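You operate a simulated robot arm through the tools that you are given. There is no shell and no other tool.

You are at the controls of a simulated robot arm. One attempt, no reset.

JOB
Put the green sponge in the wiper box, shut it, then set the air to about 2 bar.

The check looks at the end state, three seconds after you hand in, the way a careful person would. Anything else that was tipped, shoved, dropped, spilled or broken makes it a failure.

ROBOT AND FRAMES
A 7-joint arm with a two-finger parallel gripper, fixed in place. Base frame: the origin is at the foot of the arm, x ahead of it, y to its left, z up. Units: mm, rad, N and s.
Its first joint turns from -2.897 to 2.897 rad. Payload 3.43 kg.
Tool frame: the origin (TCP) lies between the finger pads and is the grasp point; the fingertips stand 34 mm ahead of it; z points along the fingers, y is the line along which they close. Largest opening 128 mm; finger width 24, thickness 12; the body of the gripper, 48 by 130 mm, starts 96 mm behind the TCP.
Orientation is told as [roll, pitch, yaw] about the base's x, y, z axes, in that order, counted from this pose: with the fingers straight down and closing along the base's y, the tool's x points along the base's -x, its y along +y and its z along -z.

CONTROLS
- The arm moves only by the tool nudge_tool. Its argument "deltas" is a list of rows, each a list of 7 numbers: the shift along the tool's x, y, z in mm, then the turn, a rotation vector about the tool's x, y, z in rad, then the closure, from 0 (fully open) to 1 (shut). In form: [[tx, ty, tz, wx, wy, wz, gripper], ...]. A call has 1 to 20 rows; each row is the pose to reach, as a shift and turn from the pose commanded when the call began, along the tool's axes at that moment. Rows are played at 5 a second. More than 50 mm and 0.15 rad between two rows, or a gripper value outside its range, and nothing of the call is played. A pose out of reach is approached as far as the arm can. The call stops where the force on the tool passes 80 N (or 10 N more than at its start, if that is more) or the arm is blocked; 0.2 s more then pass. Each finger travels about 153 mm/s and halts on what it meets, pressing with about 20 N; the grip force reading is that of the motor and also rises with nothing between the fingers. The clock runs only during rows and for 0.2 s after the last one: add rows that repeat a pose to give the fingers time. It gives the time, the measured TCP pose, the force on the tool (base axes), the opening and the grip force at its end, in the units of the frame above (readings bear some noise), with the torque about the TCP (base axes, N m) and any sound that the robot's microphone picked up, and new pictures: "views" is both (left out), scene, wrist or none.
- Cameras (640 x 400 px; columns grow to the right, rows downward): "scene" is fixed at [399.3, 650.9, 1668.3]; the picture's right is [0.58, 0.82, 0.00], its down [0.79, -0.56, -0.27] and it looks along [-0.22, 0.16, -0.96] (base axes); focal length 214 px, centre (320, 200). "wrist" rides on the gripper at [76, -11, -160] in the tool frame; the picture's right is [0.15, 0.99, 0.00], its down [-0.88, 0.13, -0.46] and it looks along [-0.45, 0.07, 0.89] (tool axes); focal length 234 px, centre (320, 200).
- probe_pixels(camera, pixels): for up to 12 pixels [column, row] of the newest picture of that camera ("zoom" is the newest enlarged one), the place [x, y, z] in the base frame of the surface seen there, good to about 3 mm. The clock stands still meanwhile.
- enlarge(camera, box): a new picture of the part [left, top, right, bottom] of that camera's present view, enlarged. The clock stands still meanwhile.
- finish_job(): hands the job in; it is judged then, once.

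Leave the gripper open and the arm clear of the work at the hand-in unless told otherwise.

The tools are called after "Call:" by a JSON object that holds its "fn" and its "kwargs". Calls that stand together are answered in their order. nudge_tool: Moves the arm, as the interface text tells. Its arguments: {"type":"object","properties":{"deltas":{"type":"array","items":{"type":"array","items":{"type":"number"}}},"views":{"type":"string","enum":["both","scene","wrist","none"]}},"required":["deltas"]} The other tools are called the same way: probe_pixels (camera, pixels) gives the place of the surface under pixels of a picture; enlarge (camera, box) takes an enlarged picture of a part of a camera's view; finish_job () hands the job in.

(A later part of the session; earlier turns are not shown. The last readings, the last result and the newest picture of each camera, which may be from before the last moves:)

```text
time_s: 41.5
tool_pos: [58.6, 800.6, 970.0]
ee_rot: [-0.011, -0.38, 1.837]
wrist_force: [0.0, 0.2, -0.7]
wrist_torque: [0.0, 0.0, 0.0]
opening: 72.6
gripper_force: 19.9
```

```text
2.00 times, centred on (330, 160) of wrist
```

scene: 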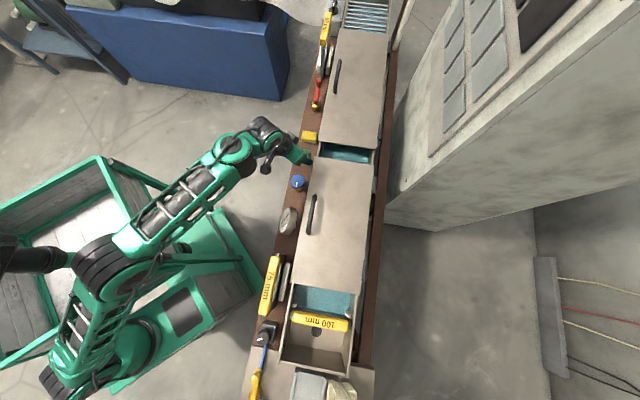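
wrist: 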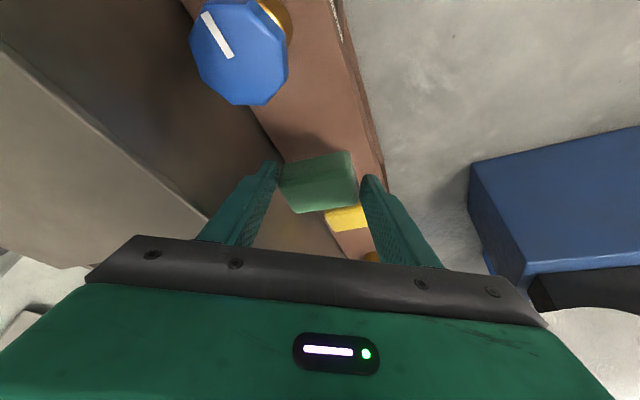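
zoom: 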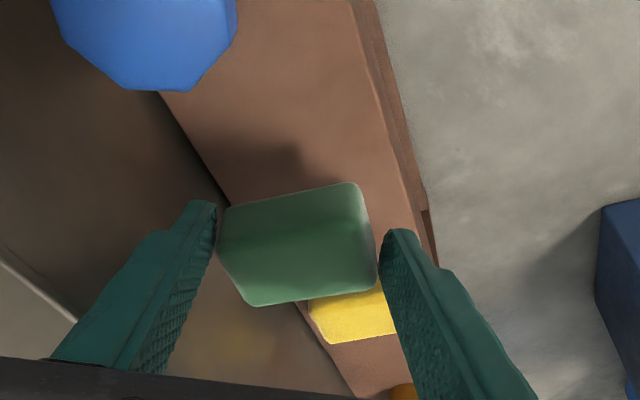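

The sponge is held level. I'll continue up, then begin swinging clockwise and up, away from the mast, keeping the arm nearly straight.

Call:
{"fn": "nudge_tool", "kwargs": {"deltas": [[-0.5, -1.2, -20, 0, 0, 0, 1], [-1, -2.4, -40, 0, 0, 0, 1], [-1.4, -3.6, -60, 0, 0, 0, 1], [-1.8, -4.8, -80, 0, 0, 0, 1], [-0.8, -17, -93, 0.006, 0, 0.0145, 1], [0.2, -29, -106, 0.012, 0, 0.029, 1], [1.3, -41, -120, 0.018, 0, 0.0435, 1], [2.3, -53, -133, 0.023, 0, 0.058, 1], [3.4, -65, -146, 0.029, 0, 0.0725, 1], [4.4, -77.5, -159, 0.035, 0, 0.087, 1], [4.4, -77.5, -159, 0.035, 0, 0.087, 1]]}}

Call:
{"fn": "enlarge", "kwargs": {"camera": "scene", "box": [0, 100, 360, 400]}}

```text
time_s: 43.9
tool_pos: [148.7, 757.7, 1115.1]
ee_rot: [-0.011, -0.382, 1.741]
wrist_force: [0.5, 0.5, -0.3]
wrist_torque: [-0.01, 0.01, 0.04]
opening: 72.3
gripper_force: 19.8
```

scene: 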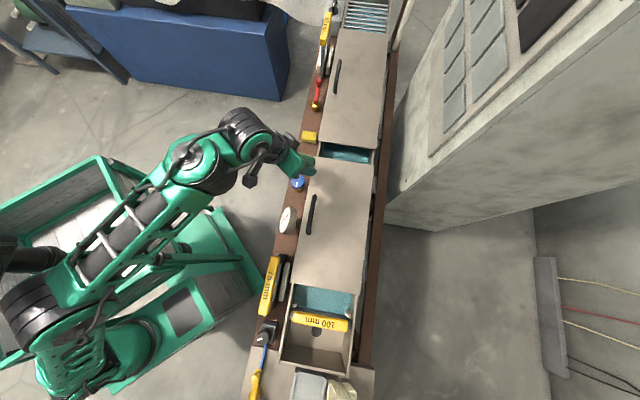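
wrist: 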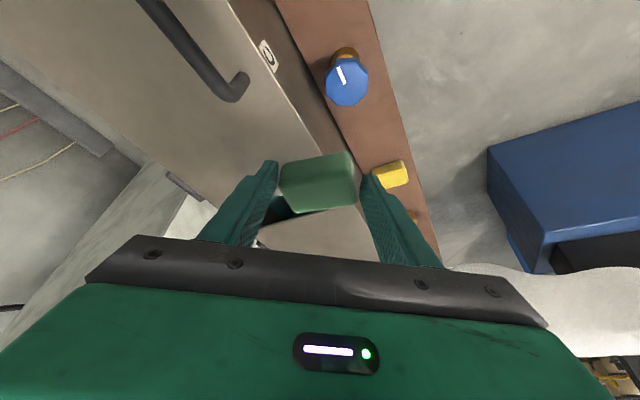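

```text
1.33 times, centred on (180, 250) of scene
```

zoom: 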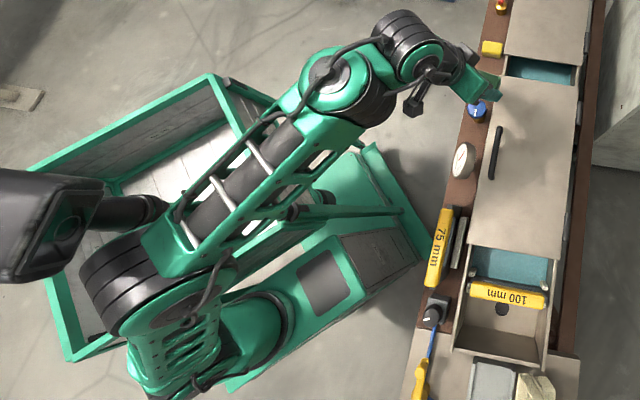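

The elbow is now high and clear, and the sponge is held. I'll swing clockwise at z≈1115–1140 over the bath, turning the hand with it; first half of the way.

Call:
{"fn": "nudge_tool", "kwargs": {"deltas": [[17.6, -22.9, -9.8, 0.0276, 0, 0.0687, 1], [35.2, -45.7, -19.5, 0.0552, 0, 0.1374, 1], [52.8, -68.6, -29.3, 0.0828, 0, 0.2061, 1], [70.4, -91.4, -39, 0.1104, 0, 0.2748, 1], [88, -114.3, -48.8, 0.138, 0, 0.3435, 1], [105.5, -137.2, -58.6, 0.1656, 0, 0.4122, 1], [123.1, -160, -68.3, 0.1932, 0, 0.4809, 1], [140.7, -182.9, -78.1, 0.2208, 0, 0.5496, 1], [158.3, -205.7, -87.8, 0.2484, 0, 0.6183, 1], [175.9, -228.6, -97.6, 0.276, 0, 0.687, 1], [175.9, -228.6, -97.6, 0.276, 0, 0.687, 1]]}}

```text
time_s: 46.3
tool_pos: [407.6, 599.1, 1144.6]
ee_rot: [-0.007, -0.389, 0.999]
wrist_force: [0.6, 0.1, -0.3]
wrist_torque: [0.02, 0.01, -0.03]
opening: 72.0
gripper_force: 20.2
```

scene: 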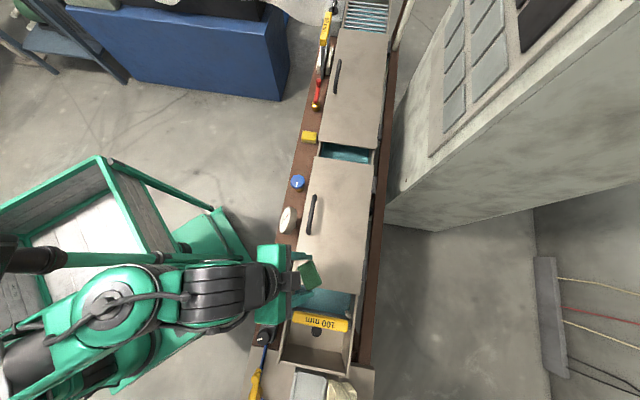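
wrist: 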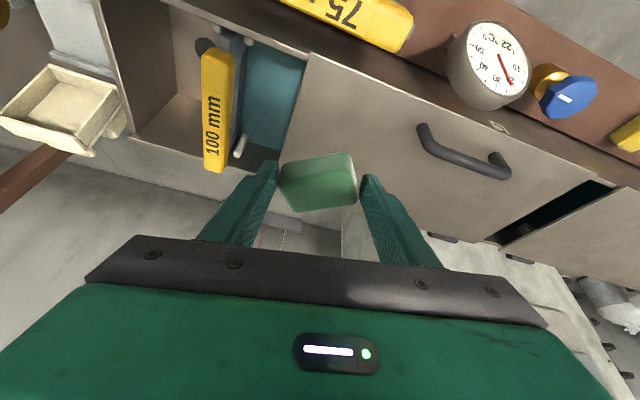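

Good. The mast and bench look undisturbed. Second half: to a hover at about (590,400,1120) with heading 0.26, where I can see the wiper box.

Call:
{"fn": "nudge_tool", "kwargs": {"deltas": [[8.1, -29, -0.3, 0.0311, 0, 0.076, 1], [16.3, -58, -0.7, 0.0622, 0, 0.152, 1], [24.4, -87, -1, 0.0933, 0, 0.228, 1], [32.6, -116, -1.3, 0.1244, 0, 0.304, 1], [40.7, -145, -1.7, 0.1556, 0, 0.38, 1], [48.9, -174, -2, 0.1867, 0, 0.456, 1], [57, -203, -2.3, 0.2178, 0, 0.532, 1], [65.2, -232, -2.7, 0.2489, 0, 0.608, 1], [73.3, -260.7, -3, 0.28, 0, 0.684, 1], [73.3, -260.7, -3, 0.28, 0, 0.684, 1]]}}

Call:
{"fn": "enlarge", "kwargs": {"camera": "wrist", "box": [200, 60, 460, 260]}}

```text
time_s: 48.5
tool_pos: [589.5, 397.9, 1121.1]
ee_rot: [-0.005, -0.394, 0.259]
wrist_force: [-1.0, -0.2, -0.4]
wrist_torque: [0.0, -0.01, 0.0]
opening: 72.1
gripper_force: 19.6
```

scene: 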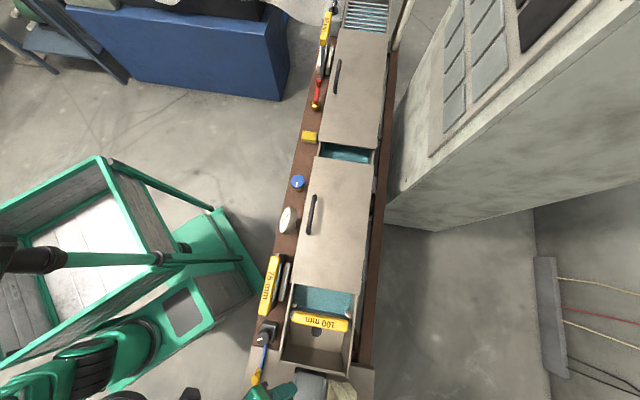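
wrist: 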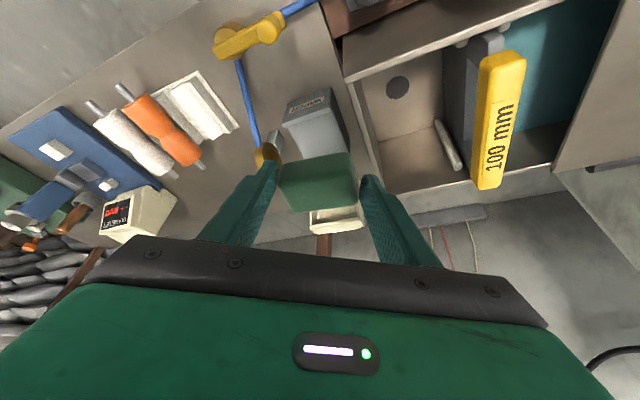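

```text
2.00 times, centred on (330, 160) of wrist
```

zoom: 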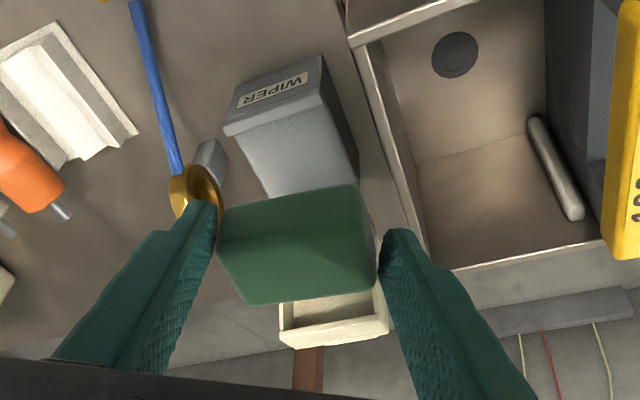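

I see the WIPER box behind the sponge, the brass ring to its left and the bath end wall to its right. I'll probe the key edges in the zoom for exact placement.

Call:
{"fn": "probe_pixels", "kwargs": {"camera": "zoom", "pixels": [[240, 130], [318, 88], [262, 185], [345, 150], [255, 160], [330, 125], [300, 165], [270, 130], [205, 170], [213, 190], [400, 180], [380, 100]]}}

Call:
{"fn": "probe_pixels", "kwargs": {"camera": "zoom", "pixels": [[195, 175], [215, 150], [225, 160], [420, 240], [285, 310], [380, 295], [300, 335], [330, 310], [235, 100], [320, 62], [350, 175], [250, 175]]}}

```text
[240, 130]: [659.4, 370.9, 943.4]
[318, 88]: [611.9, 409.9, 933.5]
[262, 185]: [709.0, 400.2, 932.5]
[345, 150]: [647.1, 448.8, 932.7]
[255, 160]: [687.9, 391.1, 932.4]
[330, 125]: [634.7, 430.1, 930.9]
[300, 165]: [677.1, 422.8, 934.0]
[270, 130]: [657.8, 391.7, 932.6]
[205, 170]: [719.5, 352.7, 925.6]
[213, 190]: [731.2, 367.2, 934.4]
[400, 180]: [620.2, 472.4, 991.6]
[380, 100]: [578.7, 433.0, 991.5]
```

```text
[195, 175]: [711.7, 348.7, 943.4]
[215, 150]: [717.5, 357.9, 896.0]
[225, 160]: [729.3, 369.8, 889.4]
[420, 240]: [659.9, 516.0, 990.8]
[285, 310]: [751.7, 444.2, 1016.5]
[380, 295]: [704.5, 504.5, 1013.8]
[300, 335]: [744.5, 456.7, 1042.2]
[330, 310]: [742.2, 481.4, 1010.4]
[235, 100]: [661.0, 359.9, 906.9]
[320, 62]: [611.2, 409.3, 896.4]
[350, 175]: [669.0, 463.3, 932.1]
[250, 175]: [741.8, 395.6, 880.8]
```

Panel centre is at about n=772, d=179 (x≈672, y≈419), top z≈933. The sponge hangs 39 mm below the TCP. I'll move to 58 mm above the placement spot first.

Call:
{"fn": "nudge_tool", "kwargs": {"deltas": [[-8, 0.5, 23, 0, 0.002, 0, 1], [-16, 1, 46, 0, 0.004, 0, 1], [-24, 1.4, 69, 0, 0.007, 0, 1], [-32, 1.9, 92, 0, 0.01, 0, 1], [-39.2, 2.3, 114.8, 0, 0.012, 0, 1], [-39.2, 2.3, 114.8, 0, 0.012, 0, 1]]}}

Call:
{"fn": "enlarge", "kwargs": {"camera": "wrist", "box": [200, 60, 460, 260]}}

```text
time_s: 49.9
tool_pos: [665.1, 421.3, 1030.1]
ee_rot: [-0.006, -0.383, 0.258]
wrist_force: [0.0, 0.4, -0.1]
wrist_torque: [0.0, 0.0, 0.01]
opening: 72.1
gripper_force: 19.6
```

scene: 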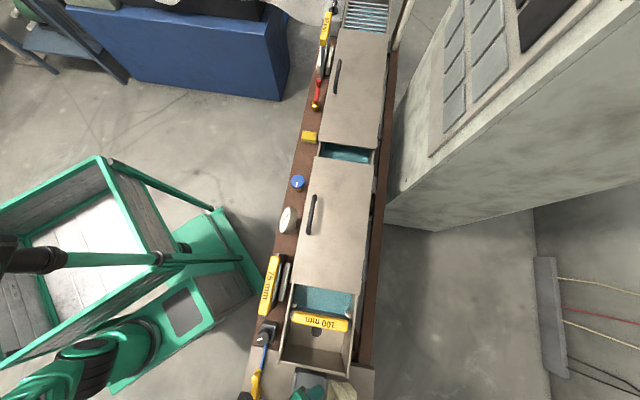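
wrist: 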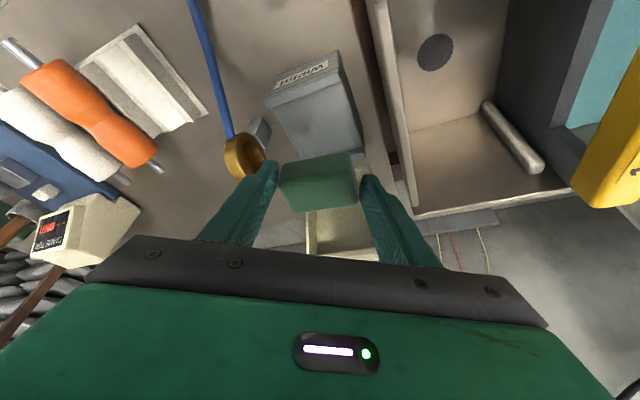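

```text
2.00 times, centred on (330, 160) of wrist
```

zoom: 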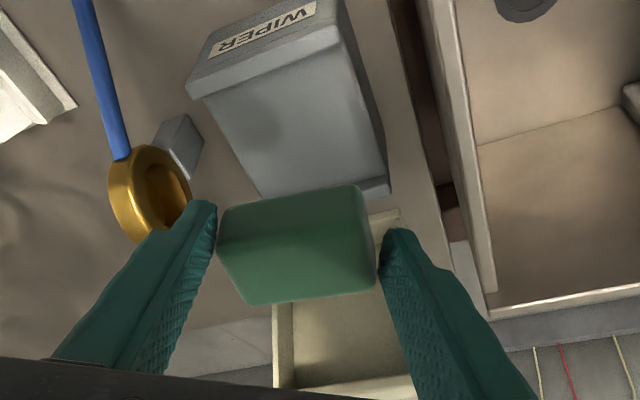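

The orientation looks right. I'll probe the held sponge's top corners to confirm where it sits relative to the panel.

Call:
{"fn": "probe_pixels", "kwargs": {"camera": "zoom", "pixels": [[228, 215], [352, 190], [372, 285], [250, 300], [300, 245], [255, 185], [375, 160], [215, 90], [335, 55], [385, 190], [300, 130], [290, 180]]}}

```text
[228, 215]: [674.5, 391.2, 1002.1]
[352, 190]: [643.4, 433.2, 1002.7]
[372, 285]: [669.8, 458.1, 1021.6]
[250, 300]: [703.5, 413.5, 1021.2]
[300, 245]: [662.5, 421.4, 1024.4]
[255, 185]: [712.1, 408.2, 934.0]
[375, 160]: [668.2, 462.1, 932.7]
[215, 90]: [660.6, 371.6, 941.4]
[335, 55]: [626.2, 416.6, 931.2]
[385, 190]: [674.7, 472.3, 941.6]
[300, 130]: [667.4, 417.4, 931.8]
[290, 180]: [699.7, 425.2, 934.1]
```

The sponge centre is over the panel centre and lined up with it. I'll lower to just above contact (TCP z≈974), watching the force.

Call:
{"fn": "nudge_tool", "kwargs": {"deltas": [[5, -0.2, 13, 0, 0, 0, 1], [10, -0.5, 27, 0, 0, 0, 1], [15, -0.7, 40, 0, 0, 0, 1], [19.6, -1, 52, 0, 0, 0, 1], [19.6, -1, 52, 0, 0, 0, 1]]}}

Call:
{"fn": "enlarge", "kwargs": {"camera": "wrist", "box": [200, 60, 460, 260]}}

```text
time_s: 51.1
tool_pos: [667.0, 419.4, 975.0]
ee_rot: [-0.007, -0.383, 0.258]
wrist_force: [-0.6, 1.0, 0.3]
wrist_torque: [-0.02, -0.04, -0.02]
opening: 71.9
gripper_force: 20.0
```

scene: 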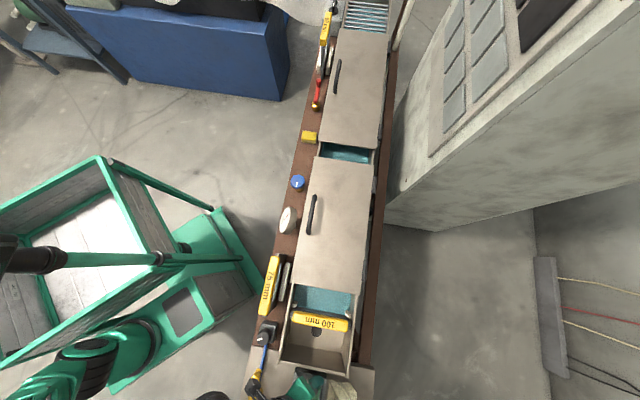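
wrist: 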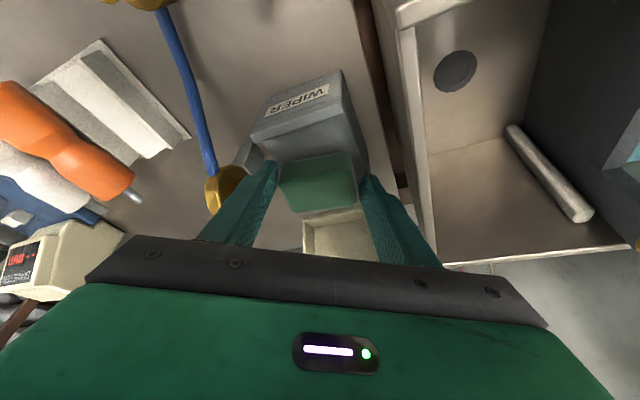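

```text
2.00 times, centred on (330, 160) of wrist
```

zoom: 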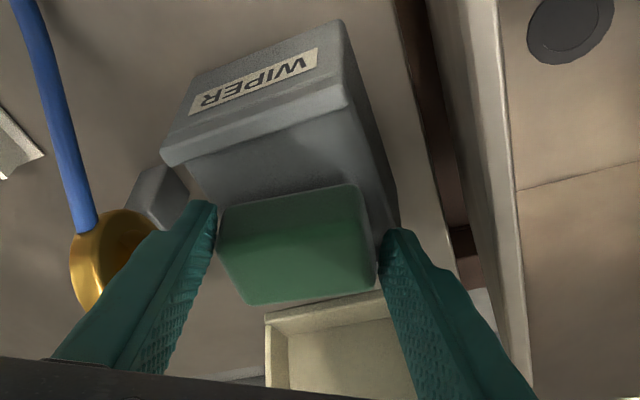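

The sponge sits over the panel but is turned about 6–7° relative to the box edges (slope −0.19 versus −0.27 in the picture). I'll turn it by 0.12 rad, lower 1.5 mm, and then open the fingers slightly.

Call:
{"fn": "nudge_tool", "kwargs": {"deltas": [[0, 0, 0, -0.022, 0, -0.055, 1], [0, 0, 0, -0.045, 0, -0.111, 1], [0.6, 0, 1.4, -0.045, 0, -0.111, 1], [0.6, 0, 1.4, -0.045, 0, -0.111, 1]], "views": "wrist"}}

Call:
{"fn": "enlarge", "kwargs": {"camera": "wrist", "box": [200, 60, 460, 260]}}

```text
time_s: 52.1
tool_pos: [666.9, 420.0, 973.2]
ee_rot: [-0.006, -0.384, 0.38]
wrist_force: [-0.1, -0.1, -0.4]
wrist_torque: [-0.02, 0.0, 0.02]
opening: 71.7
gripper_force: 20.0
```

wrist: 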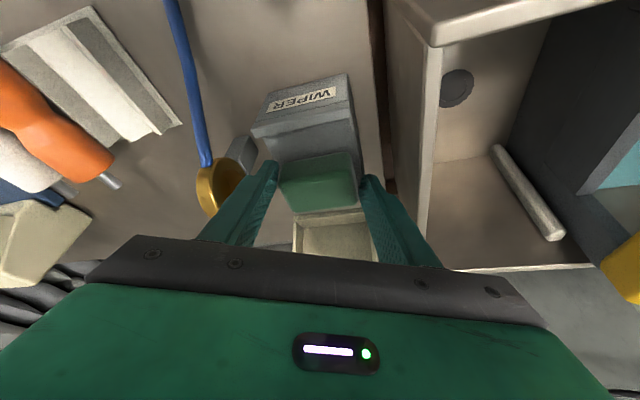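

```text
2.00 times, centred on (330, 160) of wrist
```

zoom: 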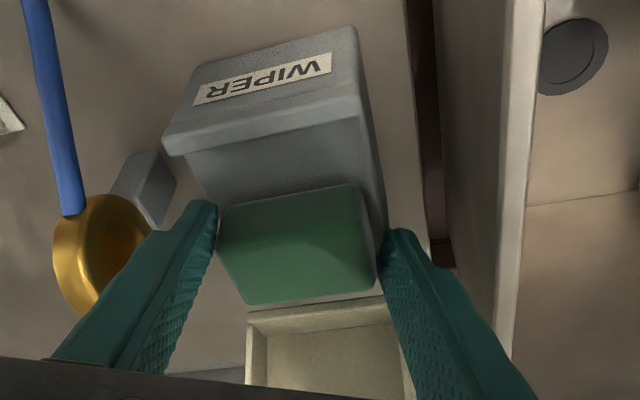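

Now the edges match (flange −0.20, sponge −0.19/−0.12, lid −0.13). I'll open the fingers gently to about 86 mm.

Call:
{"fn": "nudge_tool", "kwargs": {"deltas": [[0, 0, 0, 0, 0, 0, 0.43], [0, 0, 0, 0, 0, 0, 0.4], [0, 0, 0, 0, 0, 0, 0.36], [0, 0, 0, 0, 0, 0, 0.33], [0, 0, 0, 0, 0, 0, 0.33]], "views": "wrist"}}

Call:
{"fn": "enlarge", "kwargs": {"camera": "wrist", "box": [200, 60, 460, 260]}}

```text
time_s: 53.3
tool_pos: [667.6, 419.5, 974.1]
ee_rot: [-0.006, -0.384, 0.379]
wrist_force: [-0.2, -0.5, 0.3]
wrist_torque: [-0.01, -0.02, -0.02]
opening: 85.9
gripper_force: 0.1
```

wrist: 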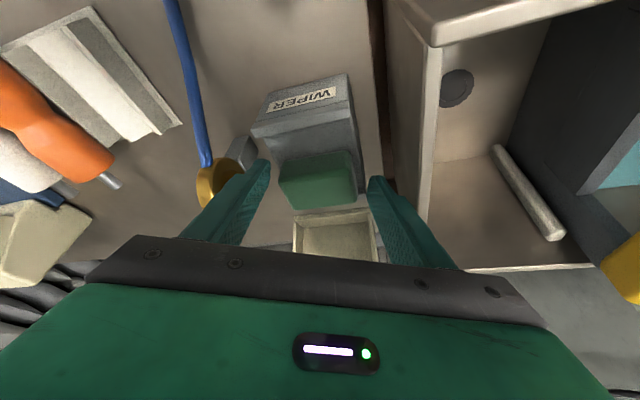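

```text
2.00 times, centred on (330, 160) of wrist
```

zoom: 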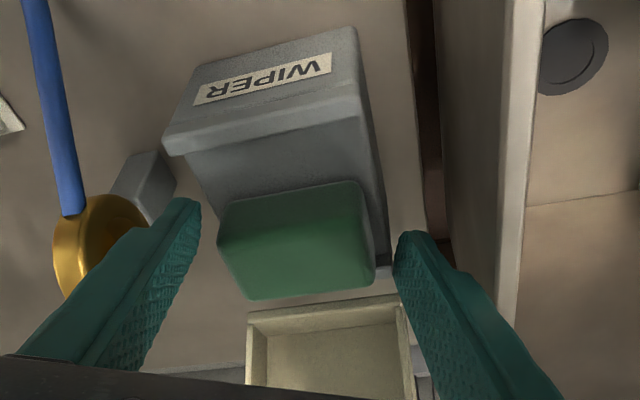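

Released, and the sponge rests on the panel. I'll lift straight up and back a bit for a look at the box.

Call:
{"fn": "nudge_tool", "kwargs": {"deltas": [[-8, 0, -19, 0, 0, 0, 0.33], [-16, 0, -38, 0, 0, 0, 0.33], [-28, 0, -70, 0, 0, 0, 0.33], [-42, 0, -103, 0, 0, 0, 0.33], [-49, 0, -120, 0, 0, 0, 0.33], [-20, 0, -131, 0, 0, 0, 0.33], [7, 0, -143, 0, 0, 0, 0.33], [7, 0, -143, 0, 0, 0, 0.33]]}}

Call:
{"fn": "enlarge", "kwargs": {"camera": "wrist", "box": [220, 60, 440, 240]}}

```text
time_s: 55.1
tool_pos: [610.0, 400.3, 1100.7]
ee_rot: [-0.007, -0.378, 0.379]
wrist_force: [-0.1, 0.2, -0.2]
wrist_torque: [-0.01, 0.02, 0.01]
opening: 85.8
gripper_force: 0.1
```

scene: 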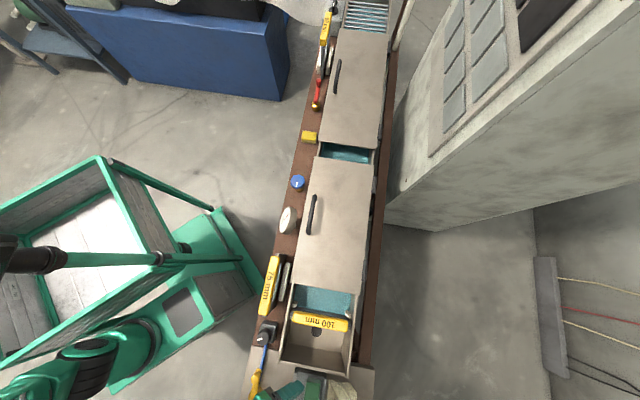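
wrist: 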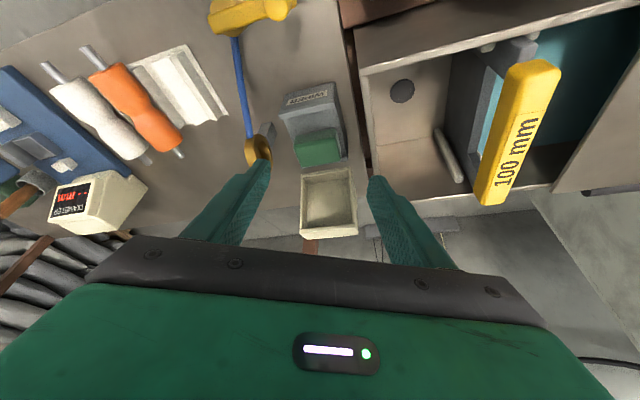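

```text
2.22 times, centred on (330, 150) of wrist
```

zoom: 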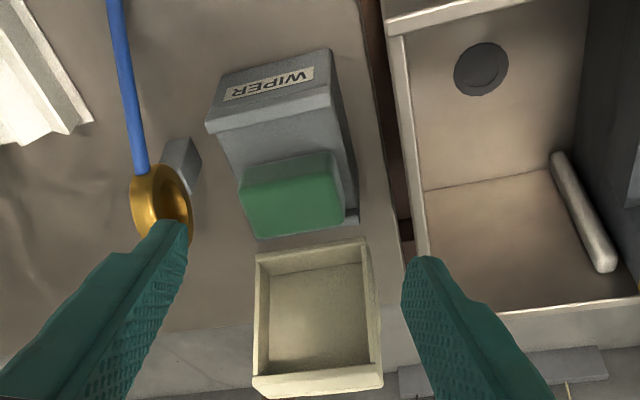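

I'll probe the sponge corners and the back flange.

Call:
{"fn": "probe_pixels", "kwargs": {"camera": "zoom", "pixels": [[245, 182], [330, 158], [340, 210], [255, 230], [290, 195], [352, 218], [348, 195], [232, 165], [258, 258], [362, 245], [265, 385], [375, 375]]}}

Call:
{"fn": "probe_pixels", "kwargs": {"camera": "zoom", "pixels": [[310, 255], [315, 320], [315, 350], [265, 320], [370, 310], [320, 382], [245, 140], [300, 155], [330, 130], [212, 115], [330, 90], [380, 385]]}}

```text
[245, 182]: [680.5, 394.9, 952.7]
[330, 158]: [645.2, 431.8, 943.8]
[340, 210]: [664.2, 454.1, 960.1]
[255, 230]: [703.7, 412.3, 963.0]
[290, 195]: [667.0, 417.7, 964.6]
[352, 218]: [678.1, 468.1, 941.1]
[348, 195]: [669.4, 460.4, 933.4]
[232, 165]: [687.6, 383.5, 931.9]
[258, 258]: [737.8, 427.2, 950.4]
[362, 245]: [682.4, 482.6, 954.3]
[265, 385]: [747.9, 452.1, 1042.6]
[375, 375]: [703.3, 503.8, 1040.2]
```

```text
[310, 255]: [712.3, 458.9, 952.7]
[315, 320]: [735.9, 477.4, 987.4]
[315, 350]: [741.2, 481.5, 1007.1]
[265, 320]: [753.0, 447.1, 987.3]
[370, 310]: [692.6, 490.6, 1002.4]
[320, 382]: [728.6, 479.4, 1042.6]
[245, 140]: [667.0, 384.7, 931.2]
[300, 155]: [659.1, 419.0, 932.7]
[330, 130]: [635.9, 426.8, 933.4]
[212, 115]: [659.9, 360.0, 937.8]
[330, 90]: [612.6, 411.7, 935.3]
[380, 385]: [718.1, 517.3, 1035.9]
```

The sponge sits level and centred on the panel (top z≈963, about n 757–793). Next is closing the lid. Its handle bar is behind it at n≈905, z≈1018. I'll close the fingers and go over the top of the lid to a point behind and above the handle.

Call:
{"fn": "nudge_tool", "kwargs": {"deltas": [[-7, 0, -18, 0, 0, 0, 0.7], [-15, 0, -37, 0, 0, 0, 1], [-48, 7, -26, -0.034, 0.02, -0.096, 1], [-81, 15, -14, -0.068, 0.039, -0.19, 1], [-115, 22.4, -3, -0.1, 0.058, -0.287, 1], [-143, 34, 18, -0.135, 0.078, -0.383, 1], [-172, 46, 38, -0.135, 0.078, -0.383, 1], [-200.5, 57.1, 58.1, -0.135, 0.078, -0.383, 1], [-200.5, 57.1, 58.1, -0.135, 0.078, -0.383, 1]]}}

```text
time_s: 57.1
tool_pos: [779.4, 531.1, 1121.3]
ee_rot: [-0.006, -0.298, 0.79]
wrist_force: [-21.2, 21.3, -1.1]
wrist_torque: [-1.72, -1.91, -1.64]
opening: 0.0
gripper_force: 20.3
```

scene: 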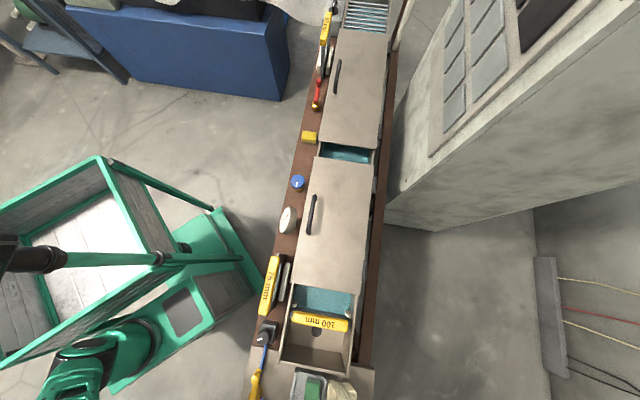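
wrist: 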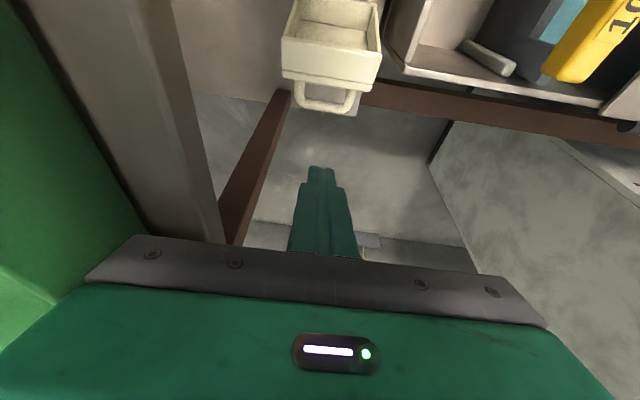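

The gripper body touches a post on its left (force ~30 N along −d). I'll shift 20 mm away from it right now, along tool +y.

Call:
{"fn": "nudge_tool", "kwargs": {"deltas": [[0, 5, 0, 0, 0, 0, 1], [0, 12, 0, 0, 0, 0, 1], [0, 20, 0, 0, 0, 0, 1], [0, 20, 0, 0, 0, 0, 1]], "views": "wrist"}}

Call:
{"fn": "enlarge", "kwargs": {"camera": "wrist", "box": [220, 0, 420, 200]}}

Call:
{"fn": "probe_pixels", "kwargs": {"camera": "wrist", "pixels": [[130, 100], [170, 180], [200, 225], [150, 230], [60, 120], [100, 50], [215, 190], [180, 60], [330, 60], [325, 100], [300, 90], [350, 100]]}}

```text
time_s: 58.1
tool_pos: [768.5, 542.0, 1121.5]
ee_rot: [-0.005, -0.299, 0.784]
wrist_force: [-0.2, -1.3, 0.0]
wrist_torque: [0.0, 0.02, 0.03]
opening: 0.0
gripper_force: 19.6
```

wrist: 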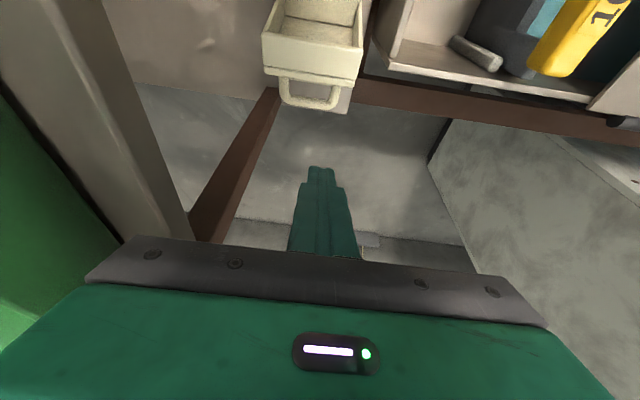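

```text
2.00 times, centred on (320, 100) of wrist
```

zoom: 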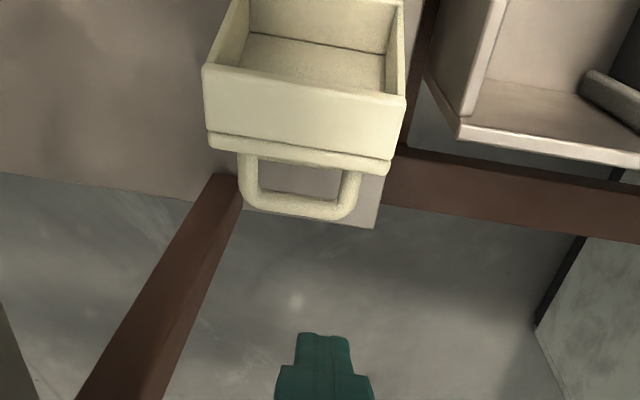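

```text
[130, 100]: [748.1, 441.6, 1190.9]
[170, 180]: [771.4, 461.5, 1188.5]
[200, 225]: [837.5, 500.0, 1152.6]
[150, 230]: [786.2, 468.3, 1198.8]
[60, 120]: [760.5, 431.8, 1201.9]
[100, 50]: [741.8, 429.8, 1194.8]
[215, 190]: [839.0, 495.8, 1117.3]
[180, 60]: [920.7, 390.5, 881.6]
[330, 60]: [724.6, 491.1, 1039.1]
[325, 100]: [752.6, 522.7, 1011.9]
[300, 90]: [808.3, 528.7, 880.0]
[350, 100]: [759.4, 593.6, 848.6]
```

The obstruction is a beam at d≥217, z up to ~1200, beside the path. I'll turn the hand 90° about its own axis so its narrow side faces the beam, staying high and at this clear position.

Call:
{"fn": "nudge_tool", "kwargs": {"deltas": [[0, 6, -10, 0, 0, 0.143, 1], [0, 10, -20, 0, 0, 0.286, 1], [0, 10, -20, 0, 0, 0.429, 1], [0, 10, -20, 0, 0, 0.572, 1], [0, 10, -20, 0, 0, 0.715, 1], [0, 10, -20, 0, 0, 0.858, 1], [0, 10, -20, 0, 0, 1.0, 1], [0, 10, -20, 0, 0, 1.143, 1], [0, 10, -20, 0, 0, 1.286, 1], [0, 10, -20, 0, 0, 1.429, 1], [0, 10, -20, 0, 0, 1.571, 1], [0, 10, -20, 0, 0, 1.571, 1]]}}

```text
time_s: 60.7
tool_pos: [757.8, 546.6, 1142.8]
ee_rot: [0.303, -0.005, -0.789]
wrist_force: [0.1, -1.0, 0.6]
wrist_torque: [0.0, 0.04, 0.0]
opening: 0.1
gripper_force: 20.2
```

scene: 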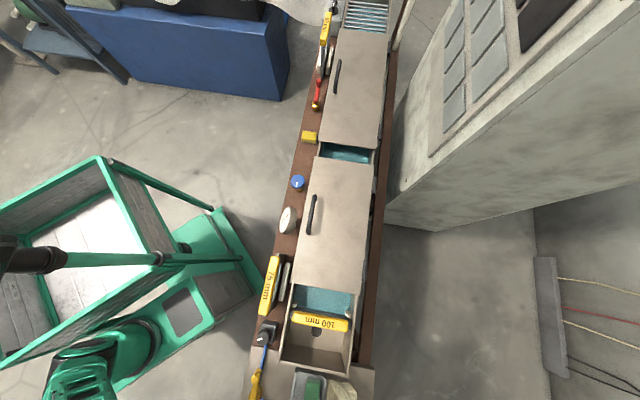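
wrist: 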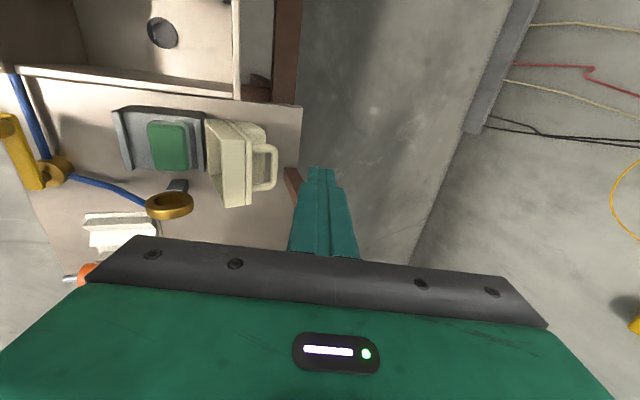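

A perfect side view: sponge on the panel at (170,145), the open lid at (230,165) with its handle at (265,165). I'll enlarge and measure.

Call:
{"fn": "enlarge", "kwargs": {"camera": "wrist", "box": [100, 80, 360, 260]}}

Call:
{"fn": "probe_pixels", "kwargs": {"camera": "wrist", "pixels": [[238, 122], [258, 128], [263, 128], [228, 205], [246, 207], [254, 148], [268, 147], [275, 165], [272, 188], [256, 187], [205, 180], [262, 140]]}}

```text
2.22 times, centred on (230, 170) of wrist
```

zoom: 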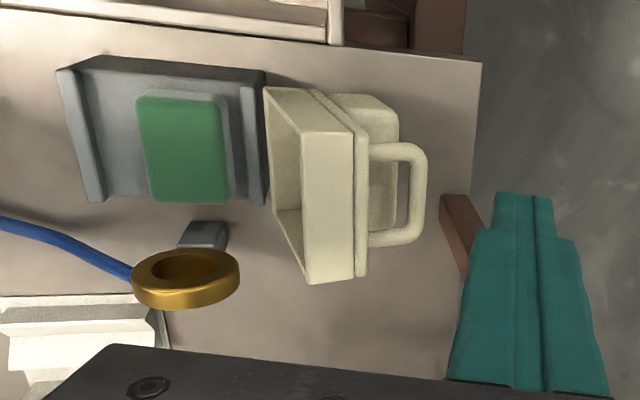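

```text
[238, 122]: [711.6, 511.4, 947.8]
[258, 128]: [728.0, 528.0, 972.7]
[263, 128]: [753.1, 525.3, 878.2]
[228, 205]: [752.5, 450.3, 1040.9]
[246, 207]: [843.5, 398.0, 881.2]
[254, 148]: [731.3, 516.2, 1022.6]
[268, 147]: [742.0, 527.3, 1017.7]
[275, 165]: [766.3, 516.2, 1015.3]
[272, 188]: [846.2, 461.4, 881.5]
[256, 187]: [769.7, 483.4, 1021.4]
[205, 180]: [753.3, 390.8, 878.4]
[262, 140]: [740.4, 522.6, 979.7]
```

Measured: handle bar at n≈907, d≈155–200, z≈1016. I'll move sideways to d=178, then straight down behind the bar to fingertip z≈1003, leaving a ~10 mm gap.

Call:
{"fn": "nudge_tool", "kwargs": {"deltas": [[-14, 4, 1, 0, 0, 0, 1], [-28.7, 7.3, 2.3, 0, 0, 0, 1], [-28.7, -2, 32, 0, 0, 0, 1], [-28.7, -10, 58, 0, 0, 0, 1], [-28.7, -17, 80, 0, 0, 0, 1], [-28.7, -23.7, 101.5, 0, 0, 0, 1], [-28.7, -23.7, 101.5, 0, 0, 0, 1]], "views": "wrist"}}

Call:
{"fn": "enlarge", "kwargs": {"camera": "wrist", "box": [100, 60, 380, 260]}}

```text
time_s: 61.7
tool_pos: [772.8, 534.2, 1119.2]
ee_rot: [0.343, -0.016, -0.781]
wrist_force: [1.4, -0.8, -1.2]
wrist_torque: [0.04, 0.06, 0.05]
opening: 0.0
gripper_force: 19.6
stopped in row 4: the force on the tool passed its limit at 115 N (the readings are from after the stop); the commanded pose is now the measured one
```

wrist: 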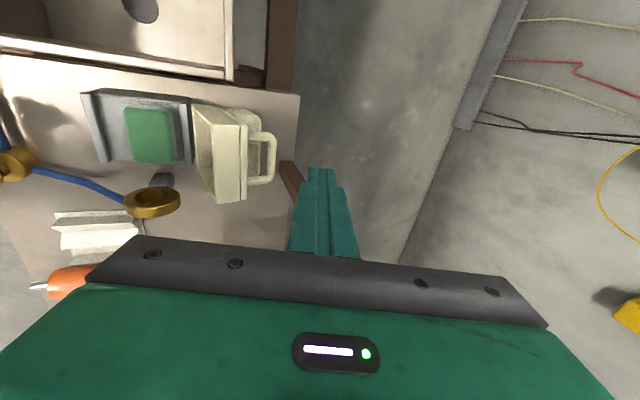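

```text
2.00 times, centred on (240, 160) of wrist
```

zoom: 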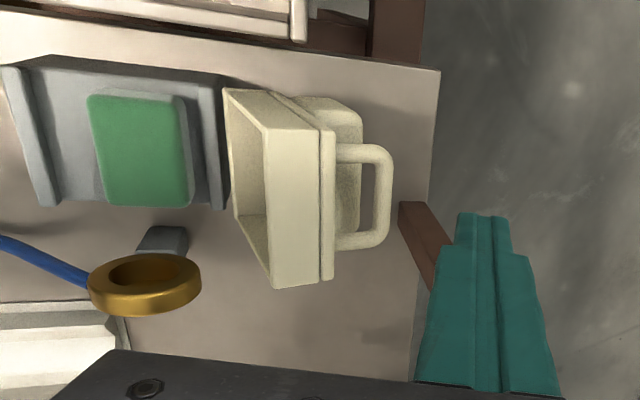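

Something stopped the descent (115 N spike, now ~0). The grey cabinet behind may be close to the hand's far end. I'll probe it.

Call:
{"fn": "probe_pixels", "kwargs": {"camera": "wrist", "pixels": [[350, 60], [400, 100], [450, 60], [380, 160], [420, 200], [330, 130], [490, 60], [470, 120], [390, 230], [310, 30], [500, 20], [460, 180]]}}

Call:
{"fn": "probe_pixels", "kwargs": {"camera": "scene", "pixels": [[390, 220], [395, 190], [430, 150], [385, 215], [440, 210], [535, 200], [400, 100], [360, 390], [370, 380], [420, 30], [380, 395], [350, 395]]}}

```text
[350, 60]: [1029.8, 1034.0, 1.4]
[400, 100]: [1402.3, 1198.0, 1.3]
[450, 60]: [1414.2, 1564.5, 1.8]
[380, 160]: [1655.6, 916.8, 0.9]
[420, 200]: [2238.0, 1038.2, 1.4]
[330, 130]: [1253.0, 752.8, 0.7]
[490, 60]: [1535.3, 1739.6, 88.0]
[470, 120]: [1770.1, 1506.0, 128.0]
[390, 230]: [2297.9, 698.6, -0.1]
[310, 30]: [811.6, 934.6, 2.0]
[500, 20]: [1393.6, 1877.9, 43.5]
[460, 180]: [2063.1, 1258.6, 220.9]
```

```text
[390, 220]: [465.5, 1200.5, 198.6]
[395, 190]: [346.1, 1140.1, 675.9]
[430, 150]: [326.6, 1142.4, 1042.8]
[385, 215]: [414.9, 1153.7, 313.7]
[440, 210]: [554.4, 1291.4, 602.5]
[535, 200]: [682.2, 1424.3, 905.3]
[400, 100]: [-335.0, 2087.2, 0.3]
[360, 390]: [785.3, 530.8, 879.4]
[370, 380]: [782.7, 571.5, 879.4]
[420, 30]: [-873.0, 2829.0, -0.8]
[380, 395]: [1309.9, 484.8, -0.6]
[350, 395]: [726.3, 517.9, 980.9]
```

Nothing is behind, so the hand's wrist is meeting the sign/beam on the +d side. I'll keep to d≈155, which was free, where the finger still catches the near end of the handle bar, and descend in small steps.

Call:
{"fn": "nudge_tool", "kwargs": {"deltas": [[7, 3, 1, 0, 0, 0, 1], [13.7, 5.6, 2, 0, 0, 0, 1], [13.7, 0.6, 16, 0, 0, 0, 1], [13.7, -4.4, 30, 0, 0, 0, 1], [13.7, -9.4, 44, 0, 0, 0, 1], [13.7, -14.4, 58, 0, 0, 0, 1], [13.7, -21.3, 77, 0, 0, 0, 1], [13.7, -21.3, 77, 0, 0, 0, 1]], "views": "wrist"}}

Call:
{"fn": "enlarge", "kwargs": {"camera": "wrist", "box": [100, 60, 380, 260]}}

```text
time_s: 63.5
tool_pos: [769.7, 546.4, 1036.7]
ee_rot: [0.345, -0.018, -0.782]
wrist_force: [0.6, -0.6, 0.4]
wrist_torque: [0.0, 0.0, -0.02]
opening: 0.2
gripper_force: 19.6
```

wrist: 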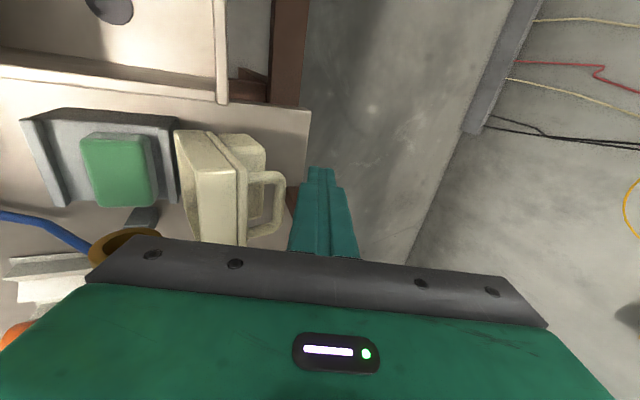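

```text
2.00 times, centred on (240, 160) of wrist
```

zoom: 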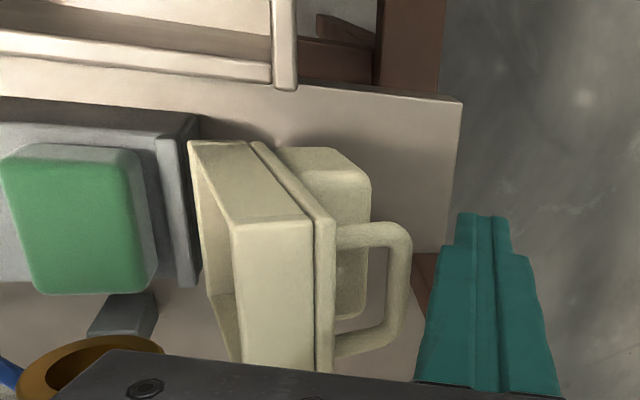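

The fingertip is behind the handle, clear of contact. I'll push toward the box (−n) in 8 mm steps, 48 mm first, watching the lid.

Call:
{"fn": "nudge_tool", "kwargs": {"deltas": [[0, -7.5, -2.7, 0, 0, 0, 1], [0, -15, -5.4, 0, 0, 0, 1], [0, -22.6, -8, 0, 0, 0, 1], [0, -30, -10.7, 0, 0, 0, 1], [0, -37.7, -13.4, 0, 0, 0, 1], [0, -45.2, -16.1, 0, 0, 0, 1], [0, -45.2, -16.1, 0, 0, 0, 1]], "views": "wrist"}}

Call:
{"fn": "enlarge", "kwargs": {"camera": "wrist", "box": [100, 60, 380, 260]}}

```text
time_s: 64.6
tool_pos: [732.8, 526.4, 1059.2]
ee_rot: [0.385, -0.027, -0.779]
wrist_force: [0.9, -0.3, -1.2]
wrist_torque: [0.0, 0.08, 0.0]
opening: 0.0
gripper_force: 19.7
stopped in row 5: the force on the tool passed its limit at 86 N (the readings are from after the stop); the commanded pose is now the measured one
```

wrist: 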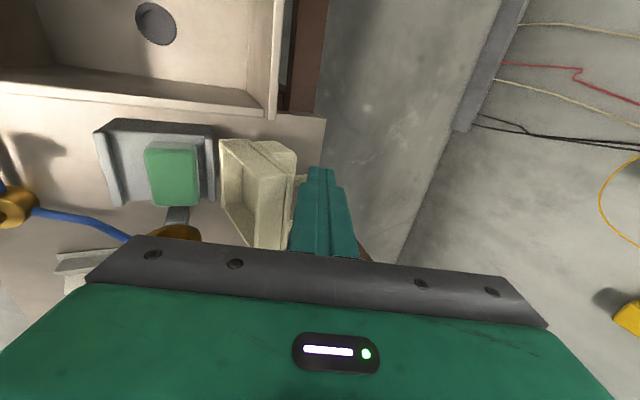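

```text
2.00 times, centred on (240, 160) of wrist
```

zoom: 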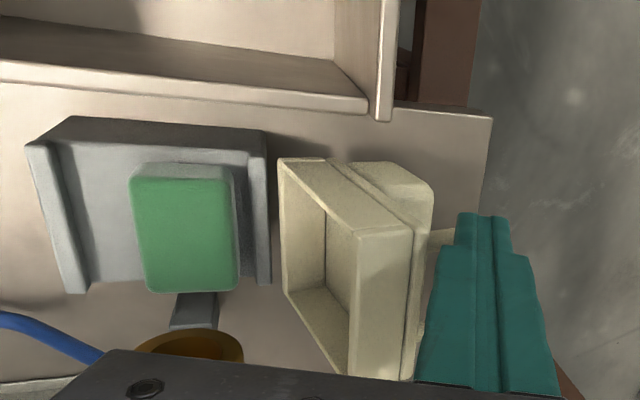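

The push stopped on force (86 N) and the hand rode up. I'll probe whether the lid moved.

Call:
{"fn": "probe_pixels", "kwargs": {"camera": "zoom", "pixels": [[283, 165], [288, 293], [325, 160], [362, 243], [408, 237], [355, 365], [400, 375], [340, 240], [432, 235], [425, 190], [415, 320], [440, 240]]}}

```text
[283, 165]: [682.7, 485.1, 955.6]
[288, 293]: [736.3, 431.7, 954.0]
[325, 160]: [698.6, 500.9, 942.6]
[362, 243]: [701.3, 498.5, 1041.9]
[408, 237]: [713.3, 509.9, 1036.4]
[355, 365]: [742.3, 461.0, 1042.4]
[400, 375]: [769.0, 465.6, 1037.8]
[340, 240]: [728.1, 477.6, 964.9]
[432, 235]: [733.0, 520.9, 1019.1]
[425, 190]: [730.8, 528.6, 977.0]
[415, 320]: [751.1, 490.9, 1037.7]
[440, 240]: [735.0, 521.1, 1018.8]
```

The lid didn't move: the tilted finger rode up over the handle's rounded end. A better way is to straddle the bar, one finger inside the handle loop and one behind. I'll raise the hand, lean it so the wrist stays away from the sign (toward −d), and move over the bar's centre with a 20 mm opening.

Call:
{"fn": "nudge_tool", "kwargs": {"deltas": [[0, 8, -19, 0, 0, 0, 1], [0, 16, -38, 0, 0, 0, 1], [0, 22.5, -55.6, 0, -0.06, 0, 1], [-4, 24, -53, 0.04, -0.14, 0, 1], [-10, 25.5, -50, 0.08, -0.22, 0, 0.9], [-18, 27, -47, 0.12, -0.3, -0.018, 0.844], [-25, 28.4, -43.5, 0.12, -0.3, -0.018, 0.844], [-25, 28.4, -43.5, 0.12, -0.3, -0.018, 0.844]]}}

Call:
{"fn": "enlarge", "kwargs": {"camera": "wrist", "box": [160, 60, 400, 260]}}

```text
time_s: 66.4
tool_pos: [758.5, 516.4, 1111.8]
ee_rot: [0.276, -0.316, -0.862]
wrist_force: [0.3, 0.3, 0.3]
wrist_torque: [-0.02, -0.01, 0.03]
opening: 20.0
gripper_force: 0.0
```

scene: 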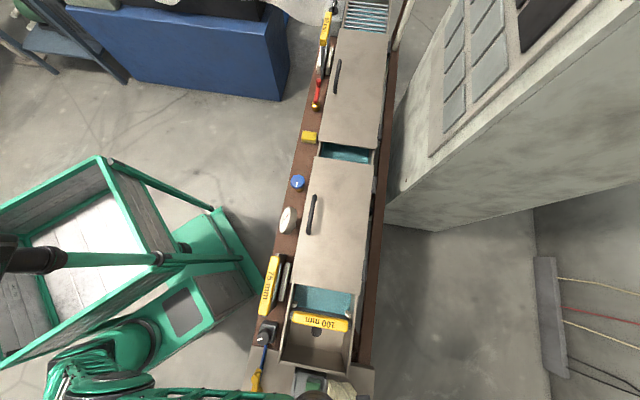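
wrist: 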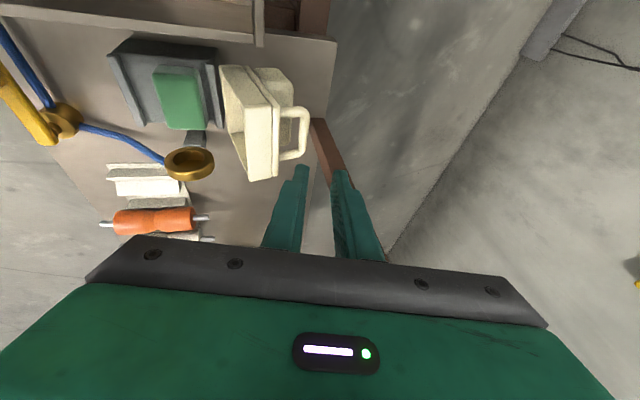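

```text
2.00 times, centred on (280, 160) of wrist
```

zoom: 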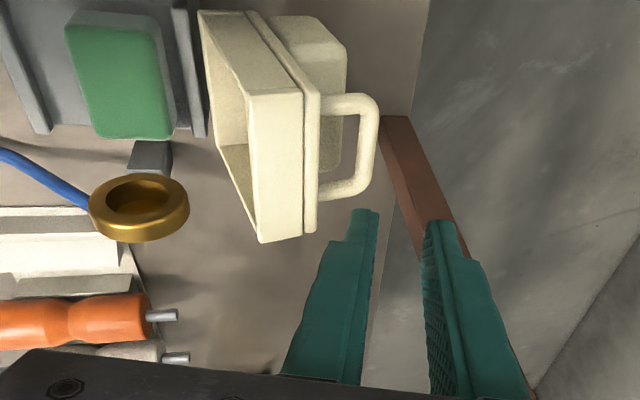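

The hand is clear over the handle. I'll probe the bar precisely.

Call:
{"fn": "probe_pixels", "kwargs": {"camera": "zoom", "pixels": [[368, 115], [370, 130], [368, 150], [362, 175], [340, 103], [335, 188], [348, 145], [330, 140], [312, 130], [300, 110], [320, 220], [310, 95]]}}

```text
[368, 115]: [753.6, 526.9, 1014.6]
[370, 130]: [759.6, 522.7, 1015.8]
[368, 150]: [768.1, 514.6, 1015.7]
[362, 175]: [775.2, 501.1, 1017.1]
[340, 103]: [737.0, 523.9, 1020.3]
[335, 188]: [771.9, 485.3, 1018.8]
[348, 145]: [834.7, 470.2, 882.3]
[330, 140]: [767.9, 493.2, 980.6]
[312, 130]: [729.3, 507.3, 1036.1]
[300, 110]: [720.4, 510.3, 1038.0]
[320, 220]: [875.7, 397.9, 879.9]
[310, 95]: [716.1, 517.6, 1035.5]
```

The bar centre is at n≈905, z≈1011, d 157–197, and the lid back is at n≈870. I'll go to a point 60 mm out along the tool axis, then slide in along that axis so the bar ends up between the fingers.

Call:
{"fn": "nudge_tool", "kwargs": {"deltas": [[9, -8, 2.5, 0, 0, 0, 0.844], [18, -16, 5, 0, 0, 0, 0.844], [26, -23, 7.4, 0, 0, 0, 0.844], [26, -23, 7.4, 0, 0, 0, 0.844]], "views": "wrist"}}

Call:
{"fn": "enlarge", "kwargs": {"camera": "wrist", "box": [200, 60, 420, 240]}}

```text
time_s: 67.4
tool_pos: [728.5, 520.2, 1089.7]
ee_rot: [0.276, -0.314, -0.862]
wrist_force: [0.9, 0.2, 0.1]
wrist_torque: [0.03, 0.0, -0.01]
opening: 20.2
gripper_force: 0.1
```

wrist: 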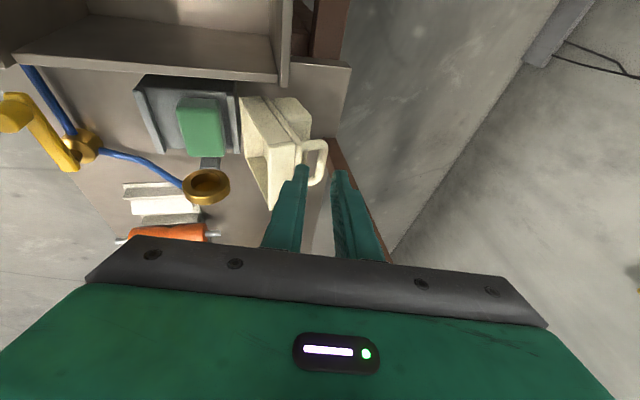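

```text
2.22 times, centred on (310, 150) of wrist
```

zoom: 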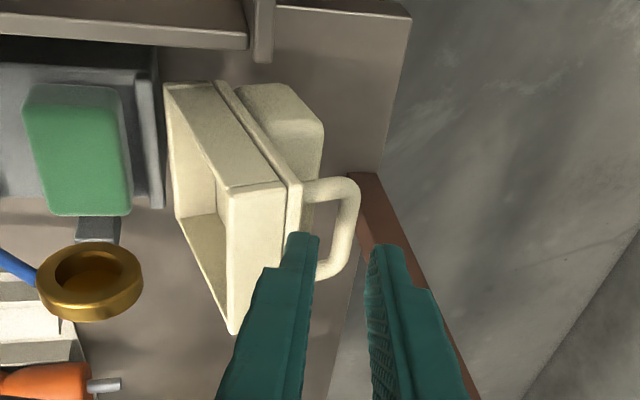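

Finger A is over the loop and finger B outside the bar. I'll slide in 30 mm along the tool axis and check.

Call:
{"fn": "nudge_tool", "kwargs": {"deltas": [[0, 0, 10, 0, 0, 0, 0.844], [0, 0, 20, 0, 0, 0, 0.844], [0, 0, 32, 0, 0, 0, 0.844], [0, 0, 32, 0, 0, 0, 0.844]], "views": "wrist"}}

Call:
{"fn": "enlarge", "kwargs": {"camera": "wrist", "box": [200, 80, 420, 260]}}

```text
time_s: 68.4
tool_pos: [734.1, 518.1, 1073.5]
ee_rot: [0.295, -0.313, -0.866]
wrist_force: [-16.6, -3.1, 71.9]
wrist_torque: [-0.59, 1.11, -0.11]
opening: 16.1
gripper_force: 0.0
```

wrist: 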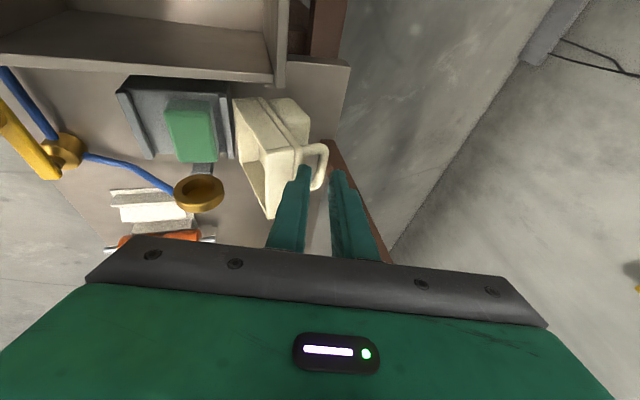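

```text
2.22 times, centred on (310, 170) of wrist
```

zoom: 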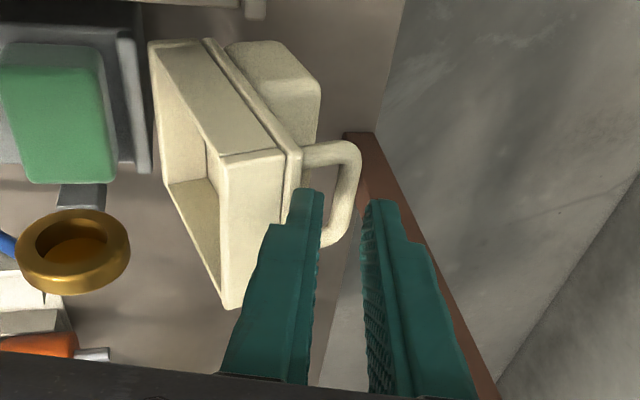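

Finger A is resting on the lid's top-back corner, since the outward tilt is too much for the narrow loop. I'll back out, stand the tool more upright in that direction (n-tilt ≈0.08), and retry.

Call:
{"fn": "nudge_tool", "kwargs": {"deltas": [[0, 0, -8, 0, 0, 0, 0.844], [0, 2, -25, 0, 0, 0, 0.844], [0, 5, -40, 0.09, 0, 0, 0.844], [0, 8, -45, 0.19, 0, 0, 0.844], [0, 8, -45, 0.19, 0, 0, 0.844]], "views": "wrist"}}

Call:
{"fn": "enlarge", "kwargs": {"camera": "wrist", "box": [200, 80, 420, 260]}}

```text
time_s: 69.6
tool_pos: [729.9, 527.1, 1104.1]
ee_rot: [0.084, -0.313, -0.861]
wrist_force: [0.9, 0.1, -0.2]
wrist_torque: [0.0, -0.04, 0.0]
opening: 19.9
gripper_force: 0.1
```

wrist: 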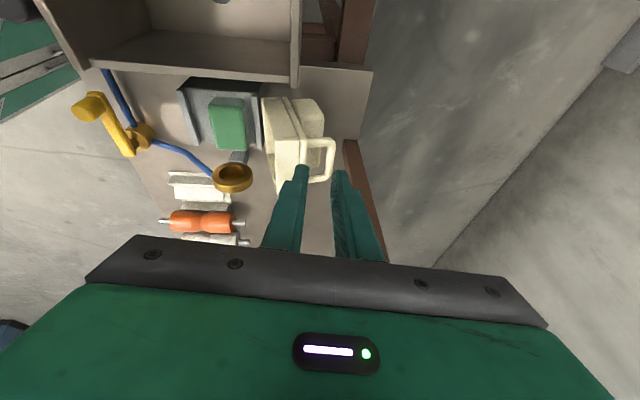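

```text
2.22 times, centred on (310, 170) of wrist
```

zoom: 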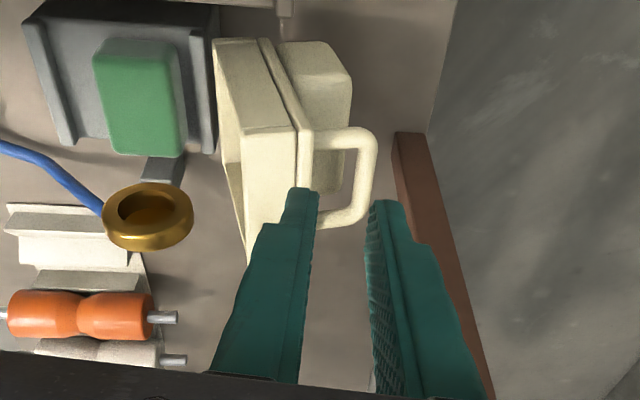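

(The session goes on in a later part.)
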